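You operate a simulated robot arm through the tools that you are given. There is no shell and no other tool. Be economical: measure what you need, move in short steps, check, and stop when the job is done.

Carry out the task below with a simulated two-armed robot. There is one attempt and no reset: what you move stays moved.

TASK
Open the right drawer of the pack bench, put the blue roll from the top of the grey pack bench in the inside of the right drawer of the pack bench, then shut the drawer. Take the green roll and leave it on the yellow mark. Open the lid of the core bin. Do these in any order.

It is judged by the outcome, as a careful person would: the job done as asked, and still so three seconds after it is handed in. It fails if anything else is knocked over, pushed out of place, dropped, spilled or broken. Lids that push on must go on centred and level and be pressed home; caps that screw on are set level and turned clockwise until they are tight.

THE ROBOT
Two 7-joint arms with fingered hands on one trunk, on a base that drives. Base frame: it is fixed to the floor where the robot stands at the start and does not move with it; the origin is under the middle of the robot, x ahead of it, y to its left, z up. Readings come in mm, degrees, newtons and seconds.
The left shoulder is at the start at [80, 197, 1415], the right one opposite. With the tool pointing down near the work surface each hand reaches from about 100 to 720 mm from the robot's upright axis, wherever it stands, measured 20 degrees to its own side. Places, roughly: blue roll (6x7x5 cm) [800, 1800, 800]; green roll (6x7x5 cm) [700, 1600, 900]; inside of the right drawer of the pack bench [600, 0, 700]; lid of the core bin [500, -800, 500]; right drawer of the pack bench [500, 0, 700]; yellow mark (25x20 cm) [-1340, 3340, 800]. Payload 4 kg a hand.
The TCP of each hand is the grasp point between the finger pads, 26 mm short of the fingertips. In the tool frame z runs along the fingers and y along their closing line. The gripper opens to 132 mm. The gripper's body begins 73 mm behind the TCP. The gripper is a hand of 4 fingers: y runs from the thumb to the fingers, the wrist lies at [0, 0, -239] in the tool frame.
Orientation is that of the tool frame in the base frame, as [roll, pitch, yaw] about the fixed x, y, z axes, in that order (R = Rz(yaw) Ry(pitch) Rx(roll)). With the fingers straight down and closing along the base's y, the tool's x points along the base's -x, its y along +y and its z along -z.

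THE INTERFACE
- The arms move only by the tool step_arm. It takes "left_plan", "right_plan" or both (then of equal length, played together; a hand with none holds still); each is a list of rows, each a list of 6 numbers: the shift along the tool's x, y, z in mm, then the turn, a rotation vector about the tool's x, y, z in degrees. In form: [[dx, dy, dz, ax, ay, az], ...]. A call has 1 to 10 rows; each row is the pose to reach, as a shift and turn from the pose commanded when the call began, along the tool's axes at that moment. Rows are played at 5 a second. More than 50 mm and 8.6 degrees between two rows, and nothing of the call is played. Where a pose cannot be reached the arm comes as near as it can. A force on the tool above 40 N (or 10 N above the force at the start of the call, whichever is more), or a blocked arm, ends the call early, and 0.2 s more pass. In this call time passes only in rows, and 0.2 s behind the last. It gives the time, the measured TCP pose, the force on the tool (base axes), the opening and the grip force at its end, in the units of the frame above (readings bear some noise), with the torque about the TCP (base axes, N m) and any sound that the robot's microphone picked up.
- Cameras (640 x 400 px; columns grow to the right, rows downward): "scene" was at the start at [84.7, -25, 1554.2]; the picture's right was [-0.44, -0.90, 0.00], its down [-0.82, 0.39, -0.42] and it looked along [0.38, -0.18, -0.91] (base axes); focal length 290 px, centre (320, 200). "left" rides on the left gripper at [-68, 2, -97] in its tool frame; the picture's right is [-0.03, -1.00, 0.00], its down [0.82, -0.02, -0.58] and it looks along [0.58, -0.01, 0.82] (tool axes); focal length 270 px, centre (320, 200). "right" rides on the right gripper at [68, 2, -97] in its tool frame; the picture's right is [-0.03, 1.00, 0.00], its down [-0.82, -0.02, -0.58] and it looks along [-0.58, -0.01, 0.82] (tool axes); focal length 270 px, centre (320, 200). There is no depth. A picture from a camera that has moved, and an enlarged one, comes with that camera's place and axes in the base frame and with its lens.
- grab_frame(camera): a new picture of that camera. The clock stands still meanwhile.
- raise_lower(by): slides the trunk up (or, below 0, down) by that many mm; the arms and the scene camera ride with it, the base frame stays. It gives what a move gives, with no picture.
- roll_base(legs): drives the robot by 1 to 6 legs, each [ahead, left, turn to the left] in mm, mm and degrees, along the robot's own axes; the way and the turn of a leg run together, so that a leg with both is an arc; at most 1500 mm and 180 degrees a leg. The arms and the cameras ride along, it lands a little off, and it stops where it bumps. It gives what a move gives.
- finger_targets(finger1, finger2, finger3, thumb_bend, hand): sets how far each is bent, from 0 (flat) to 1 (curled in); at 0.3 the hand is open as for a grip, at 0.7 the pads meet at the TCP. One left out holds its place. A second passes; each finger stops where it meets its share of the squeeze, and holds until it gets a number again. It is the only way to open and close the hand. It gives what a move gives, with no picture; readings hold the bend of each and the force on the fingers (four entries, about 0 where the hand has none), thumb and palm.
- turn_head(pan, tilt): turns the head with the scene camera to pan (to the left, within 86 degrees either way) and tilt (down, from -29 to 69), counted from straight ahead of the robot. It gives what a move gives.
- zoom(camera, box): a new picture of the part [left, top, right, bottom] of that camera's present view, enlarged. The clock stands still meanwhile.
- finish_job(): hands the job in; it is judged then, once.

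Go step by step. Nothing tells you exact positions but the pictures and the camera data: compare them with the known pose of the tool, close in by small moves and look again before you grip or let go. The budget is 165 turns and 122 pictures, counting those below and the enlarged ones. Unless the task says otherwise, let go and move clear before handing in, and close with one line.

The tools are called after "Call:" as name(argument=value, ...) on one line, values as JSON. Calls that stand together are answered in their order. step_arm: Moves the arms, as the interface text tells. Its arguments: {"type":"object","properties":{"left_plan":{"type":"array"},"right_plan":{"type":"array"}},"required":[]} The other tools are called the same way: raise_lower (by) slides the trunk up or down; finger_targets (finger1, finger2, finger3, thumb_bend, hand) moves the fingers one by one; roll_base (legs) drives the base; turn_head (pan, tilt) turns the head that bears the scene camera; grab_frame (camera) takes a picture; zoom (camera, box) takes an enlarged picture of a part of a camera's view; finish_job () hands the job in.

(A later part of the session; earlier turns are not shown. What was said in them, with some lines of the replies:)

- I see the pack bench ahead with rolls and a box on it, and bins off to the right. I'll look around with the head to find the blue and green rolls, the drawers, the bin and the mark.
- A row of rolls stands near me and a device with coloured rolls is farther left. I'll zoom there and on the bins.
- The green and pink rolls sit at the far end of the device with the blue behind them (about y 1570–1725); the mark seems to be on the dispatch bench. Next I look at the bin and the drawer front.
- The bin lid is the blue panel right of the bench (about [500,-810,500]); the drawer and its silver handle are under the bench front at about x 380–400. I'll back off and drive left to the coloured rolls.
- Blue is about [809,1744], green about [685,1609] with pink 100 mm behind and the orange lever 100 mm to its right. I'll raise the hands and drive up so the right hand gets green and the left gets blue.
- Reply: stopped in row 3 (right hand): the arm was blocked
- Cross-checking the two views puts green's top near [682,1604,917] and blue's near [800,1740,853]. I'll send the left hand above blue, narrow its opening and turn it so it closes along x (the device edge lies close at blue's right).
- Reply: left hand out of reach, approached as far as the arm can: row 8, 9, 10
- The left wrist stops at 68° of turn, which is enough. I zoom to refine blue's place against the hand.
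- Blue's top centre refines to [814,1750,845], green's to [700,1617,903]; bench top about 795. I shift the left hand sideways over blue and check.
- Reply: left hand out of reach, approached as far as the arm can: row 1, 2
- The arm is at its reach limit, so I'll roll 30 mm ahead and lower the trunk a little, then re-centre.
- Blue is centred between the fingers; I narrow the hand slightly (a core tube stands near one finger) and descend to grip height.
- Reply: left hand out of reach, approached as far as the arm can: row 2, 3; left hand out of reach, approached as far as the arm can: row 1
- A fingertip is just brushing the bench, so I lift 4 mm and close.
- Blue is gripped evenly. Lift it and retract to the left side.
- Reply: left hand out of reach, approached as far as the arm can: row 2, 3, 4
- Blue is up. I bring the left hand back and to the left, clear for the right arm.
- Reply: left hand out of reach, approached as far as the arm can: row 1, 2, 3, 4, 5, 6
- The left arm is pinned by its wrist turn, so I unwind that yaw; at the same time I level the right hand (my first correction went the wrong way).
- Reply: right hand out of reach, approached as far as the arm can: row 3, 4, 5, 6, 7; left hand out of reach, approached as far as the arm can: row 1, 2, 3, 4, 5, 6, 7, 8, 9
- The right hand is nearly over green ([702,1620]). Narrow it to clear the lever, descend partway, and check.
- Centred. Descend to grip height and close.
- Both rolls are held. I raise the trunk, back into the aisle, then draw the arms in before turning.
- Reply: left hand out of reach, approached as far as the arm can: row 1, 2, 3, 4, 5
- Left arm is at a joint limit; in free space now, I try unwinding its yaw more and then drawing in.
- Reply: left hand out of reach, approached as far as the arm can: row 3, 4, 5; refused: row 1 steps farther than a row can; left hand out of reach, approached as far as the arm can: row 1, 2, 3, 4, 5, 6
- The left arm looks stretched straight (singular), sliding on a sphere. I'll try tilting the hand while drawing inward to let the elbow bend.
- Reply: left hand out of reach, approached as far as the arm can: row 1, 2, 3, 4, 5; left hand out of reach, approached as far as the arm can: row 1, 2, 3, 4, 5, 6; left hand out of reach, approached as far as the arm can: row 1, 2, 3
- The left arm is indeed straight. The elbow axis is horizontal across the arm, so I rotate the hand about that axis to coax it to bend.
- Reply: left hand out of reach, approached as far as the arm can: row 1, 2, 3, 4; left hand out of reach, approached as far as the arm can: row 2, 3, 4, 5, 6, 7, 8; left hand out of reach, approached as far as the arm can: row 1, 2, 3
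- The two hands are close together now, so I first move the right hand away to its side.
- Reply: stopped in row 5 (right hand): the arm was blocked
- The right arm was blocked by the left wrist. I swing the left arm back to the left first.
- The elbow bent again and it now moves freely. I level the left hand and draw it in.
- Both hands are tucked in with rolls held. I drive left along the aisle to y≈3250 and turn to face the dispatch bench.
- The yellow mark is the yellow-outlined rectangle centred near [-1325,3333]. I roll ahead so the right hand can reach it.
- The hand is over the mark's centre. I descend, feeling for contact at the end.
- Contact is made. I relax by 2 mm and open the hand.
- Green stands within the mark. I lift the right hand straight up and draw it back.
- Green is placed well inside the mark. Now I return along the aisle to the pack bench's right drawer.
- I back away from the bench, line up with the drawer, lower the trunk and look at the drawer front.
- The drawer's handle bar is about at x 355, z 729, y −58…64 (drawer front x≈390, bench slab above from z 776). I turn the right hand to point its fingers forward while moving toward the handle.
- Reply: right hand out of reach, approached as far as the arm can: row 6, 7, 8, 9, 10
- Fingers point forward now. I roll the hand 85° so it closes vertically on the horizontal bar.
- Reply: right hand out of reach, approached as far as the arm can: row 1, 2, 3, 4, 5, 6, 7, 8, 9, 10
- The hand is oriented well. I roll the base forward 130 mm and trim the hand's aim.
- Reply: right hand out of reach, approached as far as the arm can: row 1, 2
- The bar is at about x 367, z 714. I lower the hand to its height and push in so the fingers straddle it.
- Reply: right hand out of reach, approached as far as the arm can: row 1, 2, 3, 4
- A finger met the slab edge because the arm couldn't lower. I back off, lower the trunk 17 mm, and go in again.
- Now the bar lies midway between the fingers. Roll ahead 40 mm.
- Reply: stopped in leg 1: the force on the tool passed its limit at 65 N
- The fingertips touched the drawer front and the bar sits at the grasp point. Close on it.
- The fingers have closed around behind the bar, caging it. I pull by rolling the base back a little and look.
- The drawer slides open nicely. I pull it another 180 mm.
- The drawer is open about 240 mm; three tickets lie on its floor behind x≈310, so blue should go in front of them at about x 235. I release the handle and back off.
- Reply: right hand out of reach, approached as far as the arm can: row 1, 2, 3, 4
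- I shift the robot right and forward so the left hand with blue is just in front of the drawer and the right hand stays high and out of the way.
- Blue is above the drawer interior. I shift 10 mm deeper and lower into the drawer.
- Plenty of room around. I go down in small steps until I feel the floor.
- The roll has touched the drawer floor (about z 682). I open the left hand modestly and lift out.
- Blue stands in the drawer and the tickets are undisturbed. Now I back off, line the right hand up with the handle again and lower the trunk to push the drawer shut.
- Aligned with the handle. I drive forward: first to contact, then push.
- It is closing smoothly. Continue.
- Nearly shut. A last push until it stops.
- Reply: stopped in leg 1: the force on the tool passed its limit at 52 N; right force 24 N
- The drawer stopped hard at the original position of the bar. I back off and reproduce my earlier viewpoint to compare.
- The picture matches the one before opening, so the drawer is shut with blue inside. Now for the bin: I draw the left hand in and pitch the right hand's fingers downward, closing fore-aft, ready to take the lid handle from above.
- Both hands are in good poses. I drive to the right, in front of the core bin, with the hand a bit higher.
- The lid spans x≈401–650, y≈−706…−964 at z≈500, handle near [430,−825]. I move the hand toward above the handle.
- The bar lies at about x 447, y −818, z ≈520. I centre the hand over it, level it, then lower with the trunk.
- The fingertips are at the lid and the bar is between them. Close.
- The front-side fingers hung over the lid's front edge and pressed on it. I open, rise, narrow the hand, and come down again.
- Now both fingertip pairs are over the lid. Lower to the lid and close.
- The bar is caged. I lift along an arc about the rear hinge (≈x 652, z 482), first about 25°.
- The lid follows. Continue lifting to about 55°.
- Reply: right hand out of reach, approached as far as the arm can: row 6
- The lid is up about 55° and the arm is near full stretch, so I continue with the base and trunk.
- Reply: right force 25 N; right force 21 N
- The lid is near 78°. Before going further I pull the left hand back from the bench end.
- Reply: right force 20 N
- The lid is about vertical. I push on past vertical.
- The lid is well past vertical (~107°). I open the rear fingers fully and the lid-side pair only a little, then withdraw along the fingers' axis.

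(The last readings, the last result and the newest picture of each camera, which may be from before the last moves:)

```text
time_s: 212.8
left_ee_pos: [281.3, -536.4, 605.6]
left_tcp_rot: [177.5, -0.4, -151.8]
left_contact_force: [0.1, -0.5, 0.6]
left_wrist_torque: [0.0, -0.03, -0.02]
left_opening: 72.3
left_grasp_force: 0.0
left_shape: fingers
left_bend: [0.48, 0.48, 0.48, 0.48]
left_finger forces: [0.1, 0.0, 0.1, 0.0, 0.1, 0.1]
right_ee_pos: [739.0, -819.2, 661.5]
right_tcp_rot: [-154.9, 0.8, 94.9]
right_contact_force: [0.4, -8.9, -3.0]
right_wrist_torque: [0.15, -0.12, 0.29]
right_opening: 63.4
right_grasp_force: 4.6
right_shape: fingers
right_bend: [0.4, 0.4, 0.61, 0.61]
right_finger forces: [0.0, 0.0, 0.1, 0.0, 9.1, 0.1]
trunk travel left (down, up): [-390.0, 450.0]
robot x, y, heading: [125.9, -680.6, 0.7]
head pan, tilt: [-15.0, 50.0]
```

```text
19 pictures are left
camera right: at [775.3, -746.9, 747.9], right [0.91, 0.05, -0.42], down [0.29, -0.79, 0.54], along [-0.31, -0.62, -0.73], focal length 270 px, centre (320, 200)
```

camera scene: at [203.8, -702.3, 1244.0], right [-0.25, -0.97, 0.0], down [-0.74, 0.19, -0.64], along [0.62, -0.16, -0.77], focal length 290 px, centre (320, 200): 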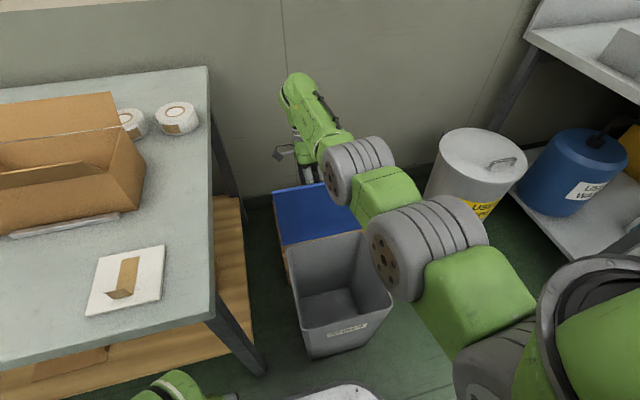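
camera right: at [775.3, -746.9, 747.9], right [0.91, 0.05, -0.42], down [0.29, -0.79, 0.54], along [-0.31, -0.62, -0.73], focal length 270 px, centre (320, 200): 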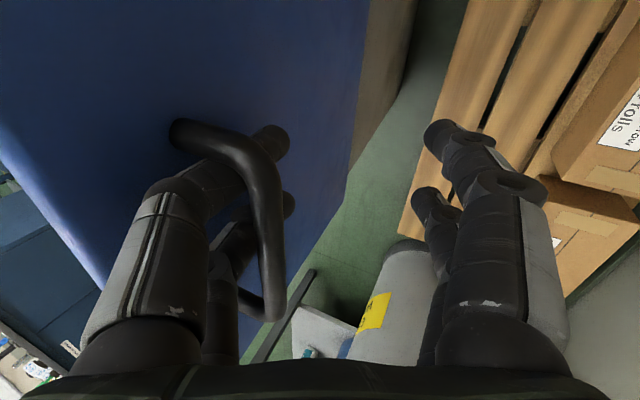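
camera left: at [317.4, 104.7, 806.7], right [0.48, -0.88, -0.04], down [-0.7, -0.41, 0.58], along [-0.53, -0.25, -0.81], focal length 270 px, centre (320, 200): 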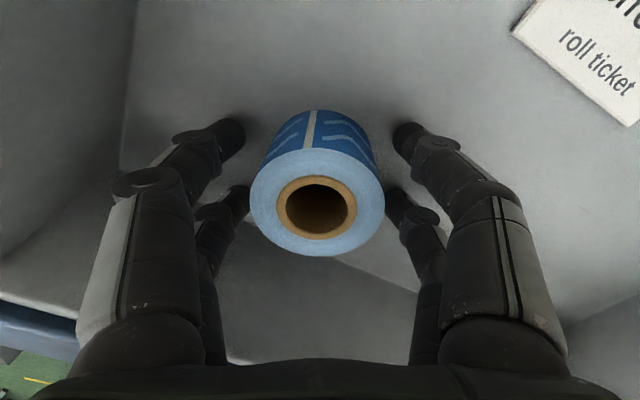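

Two fingers remain inside the handle loop. I withdraw along the lid's plane: small base moves forward alternated with raising the trunk.

Call:
roll_base(legs=[[14, -6, 0]])

Call:
raise_lower(by=35)

Call:
grab_frame(camera="right")

```text
time_s: 213.6
left_ee_pos: [294.6, -542.2, 606.7]
left_tcp_rot: [177.6, -0.4, -151.7]
left_contact_force: [0.8, -0.6, -0.5]
left_wrist_torque: [0.0, 0.0, 0.02]
left_opening: 72.2
left_grasp_force: 0.0
left_shape: fingers
left_bend: [0.48, 0.48, 0.48, 0.48]
left_finger forces: [0.0, 0.1, 0.0, 0.0, 0.1, 0.1]
right_ee_pos: [751.4, -824.7, 663.1]
right_tcp_rot: [-155.1, 0.8, 94.8]
right_contact_force: [0.1, -0.1, 0.2]
right_wrist_torque: [0.01, 0.02, 0.01]
right_opening: 64.2
right_grasp_force: 0.2
right_shape: fingers
right_bend: [0.4, 0.4, 0.61, 0.61]
right_finger forces: [0.1, 0.0, 0.1, 0.0, 0.0, 0.0]
trunk travel left (down, up): [-390.0, 450.0]
robot x, y, heading: [135.0, -688.2, 0.5]
head pan, tilt: [-15.0, 50.0]
```

```text
time_s: 214.4
left_ee_pos: [294.9, -541.0, 639.8]
left_tcp_rot: [177.4, -0.5, -151.7]
left_contact_force: [1.3, -0.4, 1.1]
left_wrist_torque: [0.04, 0.03, 0.01]
left_opening: 72.2
left_grasp_force: 0.1
left_shape: fingers
left_bend: [0.48, 0.48, 0.48, 0.48]
left_finger forces: [0.1, 0.0, 0.0, 0.2, 0.0, 0.0]
right_ee_pos: [752.4, -824.6, 697.0]
right_tcp_rot: [-155.0, 0.9, 94.9]
right_contact_force: [-0.6, 1.0, 1.0]
right_wrist_torque: [-0.02, 0.02, -0.04]
right_opening: 64.2
right_grasp_force: 0.3
right_shape: fingers
right_bend: [0.4, 0.4, 0.61, 0.61]
right_finger forces: [0.0, 0.1, 0.0, 0.0, 0.0, 0.0]
trunk travel left (down, up): [-425.0, 415.0]
robot x, y, heading: [135.1, -688.6, 0.5]
head pan, tilt: [-15.0, 50.0]
```

```text
18 pictures are left
camera right: at [789.2, -751.5, 783.3], right [0.91, 0.05, -0.42], down [0.29, -0.79, 0.54], along [-0.31, -0.62, -0.73], focal length 270 px, centre (320, 200)
```

right: 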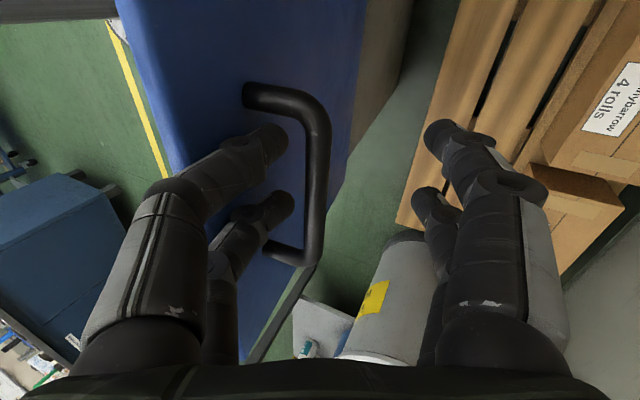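

No contact now; the fingers are sliding out. Once more.

Call:
roll_base(legs=[[10, 0, 0]])

Call:
raise_lower(by=35)

Call:
grab_frame(camera="right")

```text
time_s: 215.1
left_ee_pos: [304.0, -541.0, 640.5]
left_tcp_rot: [177.6, -0.2, -151.7]
left_contact_force: [0.0, 0.8, -0.1]
left_wrist_torque: [0.0, -0.01, -0.02]
left_opening: 72.0
left_grasp_force: 0.0
left_shape: fingers
left_bend: [0.48, 0.48, 0.48, 0.48]
left_finger forces: [0.0, 0.0, 0.0, 0.0, 0.0, 0.1]
right_ee_pos: [762.2, -824.7, 698.4]
right_tcp_rot: [-155.1, 0.7, 94.9]
right_contact_force: [0.3, 0.0, -0.4]
right_wrist_torque: [-0.02, -0.01, 0.02]
right_opening: 64.2
right_grasp_force: 0.1
right_shape: fingers
right_bend: [0.4, 0.4, 0.61, 0.61]
right_finger forces: [0.1, 0.0, 0.0, 0.0, 0.1, 0.0]
trunk travel left (down, up): [-425.0, 415.0]
robot x, y, heading: [145.5, -687.0, 0.6]
head pan, tilt: [-15.0, 50.0]
```

```text
time_s: 215.9
left_ee_pos: [303.7, -541.6, 675.7]
left_tcp_rot: [177.5, -0.4, -151.7]
left_contact_force: [-0.4, -0.6, 0.4]
left_wrist_torque: [0.03, -0.02, 0.02]
left_opening: 72.1
left_grasp_force: 0.1
left_shape: fingers
left_bend: [0.48, 0.48, 0.48, 0.48]
left_finger forces: [0.0, 0.0, 0.0, 0.0, 0.0, 0.0]
right_ee_pos: [761.7, -823.4, 732.1]
right_tcp_rot: [-155.1, 0.8, 94.9]
right_contact_force: [-0.6, -0.5, -0.7]
right_wrist_torque: [0.01, 0.0, 0.0]
right_opening: 64.3
right_grasp_force: 0.0
right_shape: fingers
right_bend: [0.4, 0.4, 0.61, 0.61]
right_finger forces: [0.0, 0.1, 0.1, 0.1, 0.0, 0.1]
trunk travel left (down, up): [-460.0, 380.0]
robot x, y, heading: [147.5, -688.7, 0.4]
head pan, tilt: [-15.0, 50.0]
```

```text
17 pictures are left
camera right: at [799.1, -751.3, 818.3], right [0.91, 0.05, -0.42], down [0.29, -0.79, 0.54], along [-0.31, -0.62, -0.73], focal length 270 px, centre (320, 200)
```

right: 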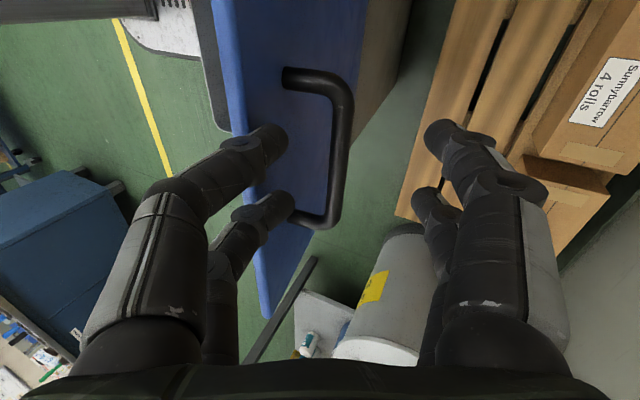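

Call:
raise_lower(by=30)

Call:
raise_lower(by=80)

Call:
grab_frame(camera="right")

```text
time_s: 216.7
left_ee_pos: [303.9, -542.2, 705.4]
left_tcp_rot: [177.5, -0.4, -151.7]
left_contact_force: [0.0, 0.8, 0.0]
left_wrist_torque: [0.01, 0.0, 0.03]
left_opening: 72.1
left_grasp_force: 0.1
left_shape: fingers
left_bend: [0.48, 0.48, 0.48, 0.48]
left_finger forces: [0.0, 0.1, 0.0, 0.0, 0.0, 0.0]
right_ee_pos: [761.6, -824.0, 763.1]
right_tcp_rot: [-155.0, 0.8, 94.9]
right_contact_force: [-0.8, 0.1, 0.5]
right_wrist_torque: [0.04, 0.02, 0.01]
right_opening: 64.3
right_grasp_force: 0.1
right_shape: fingers
right_bend: [0.4, 0.4, 0.61, 0.61]
right_finger forces: [0.0, 0.0, 0.0, 0.0, 0.0, 0.1]
trunk travel left (down, up): [-490.0, 350.0]
robot x, y, heading: [147.5, -691.7, 0.5]
head pan, tilt: [-15.0, 50.0]
```

```text
time_s: 217.8
left_ee_pos: [304.3, -541.9, 785.2]
left_tcp_rot: [177.5, -0.4, -151.7]
left_contact_force: [0.3, -0.3, 0.7]
left_wrist_torque: [-0.02, -0.02, 0.01]
left_opening: 71.8
left_grasp_force: 0.1
left_shape: fingers
left_bend: [0.48, 0.48, 0.48, 0.48]
left_finger forces: [0.0, 0.0, 0.1, 0.0, 0.0, 0.1]
right_ee_pos: [761.6, -824.8, 842.8]
right_tcp_rot: [-155.1, 0.8, 95.0]
right_contact_force: [-0.7, 0.0, 0.1]
right_wrist_torque: [0.02, 0.04, -0.02]
right_opening: 64.1
right_grasp_force: 0.0
right_shape: fingers
right_bend: [0.4, 0.4, 0.61, 0.61]
right_finger forces: [0.0, 0.0, 0.0, 0.0, 0.0, 0.0]
trunk travel left (down, up): [-570.0, 270.0]
robot x, y, heading: [144.6, -685.6, 0.5]
head pan, tilt: [-15.0, 50.0]
```

```text
16 pictures are left
camera right: at [799.0, -751.3, 928.5], right [0.91, 0.05, -0.42], down [0.29, -0.79, 0.54], along [-0.31, -0.62, -0.73], focal length 270 px, centre (320, 200)
```

right: 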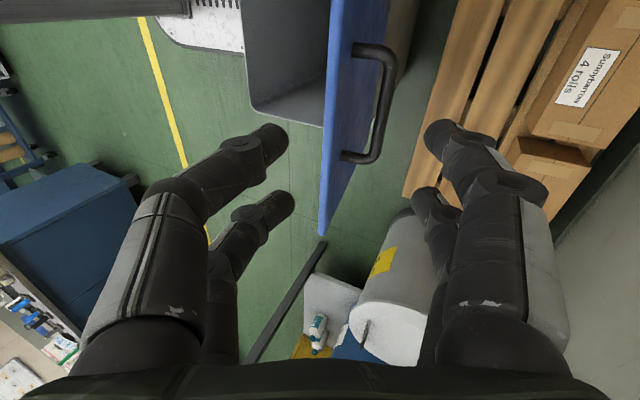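

The lid stays open by itself and my hand is above it. I back away and check everything.

Call:
roll_base(legs=[[-450, 0, 0]])

Call:
turn_head(pan=-12, tilt=40)

Call:
grab_frame(camera="scene")

```text
time_s: 220.5
left_ee_pos: [-127.1, -545.7, 785.4]
left_tcp_rot: [177.5, -0.3, -151.2]
left_contact_force: [0.3, -0.2, 0.5]
left_wrist_torque: [0.0, 0.0, 0.02]
left_opening: 72.2
left_grasp_force: 0.1
left_shape: fingers
left_bend: [0.48, 0.48, 0.48, 0.48]
left_finger forces: [0.1, 0.1, 0.0, 0.0, 0.0, 0.0]
right_ee_pos: [332.7, -825.3, 842.4]
right_tcp_rot: [-155.0, 0.8, 95.4]
right_contact_force: [-1.0, 1.1, -0.9]
right_wrist_torque: [0.0, 0.0, 0.02]
right_opening: 64.3
right_grasp_force: 0.0
right_shape: fingers
right_bend: [0.4, 0.4, 0.61, 0.61]
right_finger forces: [0.0, 0.1, 0.0, 0.1, 0.1, 0.1]
trunk travel left (down, up): [-570.0, 270.0]
robot x, y, heading: [-284.7, -693.8, 0.9]
head pan, tilt: [-15.0, 50.0]
```

```text
time_s: 221.2
left_ee_pos: [-128.6, -545.7, 785.5]
left_tcp_rot: [177.5, -0.4, -151.2]
left_contact_force: [0.3, -0.2, 0.6]
left_wrist_torque: [0.02, -0.02, 0.0]
left_opening: 72.4
left_grasp_force: 0.0
left_shape: fingers
left_bend: [0.48, 0.48, 0.48, 0.48]
left_finger forces: [0.0, 0.0, 0.1, 0.1, 0.0, 0.1]
right_ee_pos: [331.7, -825.2, 843.7]
right_tcp_rot: [-155.1, 0.8, 95.4]
right_contact_force: [-0.1, -0.1, -0.4]
right_wrist_torque: [0.0, -0.05, -0.01]
right_opening: 64.1
right_grasp_force: 0.0
right_shape: fingers
right_bend: [0.4, 0.4, 0.61, 0.61]
right_finger forces: [0.0, 0.0, 0.0, 0.0, 0.0, 0.0]
trunk travel left (down, up): [-570.0, 270.0]
robot x, y, heading: [-282.0, -695.5, 1.0]
head pan, tilt: [-12.0, 40.0]
```

```text
15 pictures are left
camera scene: at [-172.2, -708.2, 1431.5], right [-0.19, -0.98, 0.0], down [-0.63, 0.12, -0.77], along [0.75, -0.15, -0.64], focal length 290 px, centre (320, 200)
```

scene: 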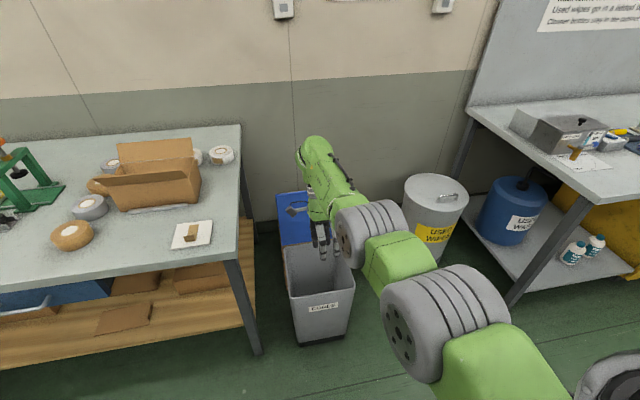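

The bin stands open. I back off fully and take a final look at the bin and drawer.

Call:
roll_base(legs=[[-300, 200, 0]])

Call:
turn_head(pan=0, tilt=30)

Call:
grab_frame(camera="scene")

```text
time_s: 223.5
left_ee_pos: [-421.7, -355.5, 785.4]
left_tcp_rot: [177.6, -0.4, -151.3]
left_contact_force: [-0.1, -1.1, 0.1]
left_wrist_torque: [0.01, 0.04, 0.0]
left_opening: 71.9
left_grasp_force: 0.0
left_shape: fingers
left_bend: [0.48, 0.48, 0.48, 0.48]
left_finger forces: [0.1, 0.0, 0.0, 0.0, 0.0, 0.1]
right_ee_pos: [37.6, -633.7, 842.9]
right_tcp_rot: [-155.1, 0.8, 95.4]
right_contact_force: [0.1, -0.1, -0.5]
right_wrist_torque: [0.01, 0.01, 0.0]
right_opening: 64.2
right_grasp_force: 0.1
right_shape: fingers
right_bend: [0.4, 0.4, 0.61, 0.61]
right_finger forces: [0.0, 0.1, 0.0, 0.0, 0.0, 0.1]
trunk travel left (down, up): [-570.0, 270.0]
robot x, y, heading: [-581.9, -499.4, 1.1]
head pan, tilt: [-12.0, 40.0]
```

```text
time_s: 224.2
left_ee_pos: [-423.4, -352.8, 786.6]
left_tcp_rot: [177.6, -0.4, -151.1]
left_contact_force: [0.6, 0.2, 0.3]
left_wrist_torque: [0.05, 0.01, 0.0]
left_opening: 72.6
left_grasp_force: 0.1
left_shape: fingers
left_bend: [0.48, 0.48, 0.48, 0.48]
left_finger forces: [0.1, 0.1, 0.0, 0.1, 0.0, 0.0]
right_ee_pos: [36.2, -634.3, 843.1]
right_tcp_rot: [-155.0, 0.8, 95.3]
right_contact_force: [0.1, -0.9, 0.6]
right_wrist_torque: [0.01, -0.01, 0.01]
right_opening: 64.4
right_grasp_force: 0.1
right_shape: fingers
right_bend: [0.4, 0.4, 0.61, 0.61]
right_finger forces: [0.1, 0.0, 0.0, 0.0, 0.0, 0.0]
trunk travel left (down, up): [-570.0, 270.0]
robot x, y, heading: [-582.7, -505.0, 1.0]
head pan, tilt: [0.0, 30.0]
```

```text
14 pictures are left
camera scene: at [-460.4, -498.4, 1446.8], right [0.02, -1.0, 0.0], down [-0.5, -0.01, -0.87], along [0.87, 0.01, -0.5], focal length 290 px, centre (320, 200)
```

scene: 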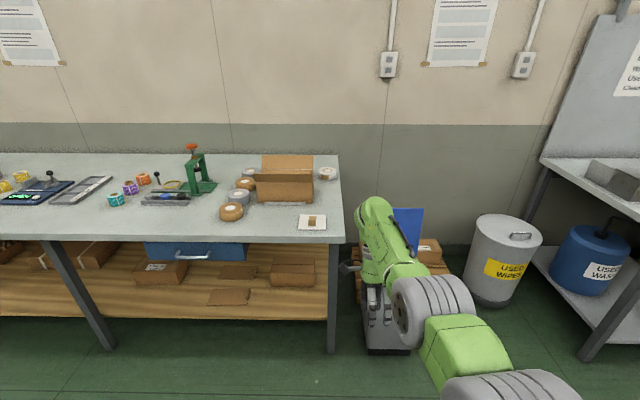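

The drawer is shut with blue inside, green stands on the mark, and the bin lid stands open; both hands are empty and clear.

Call:
finish_job()

```text
The job is handed in.
```

I did all three parts of the job and handed it in: the blue roll is inside the right drawer with the drawer shut, the green roll is on the yellow mark, and the core bin lid is open.
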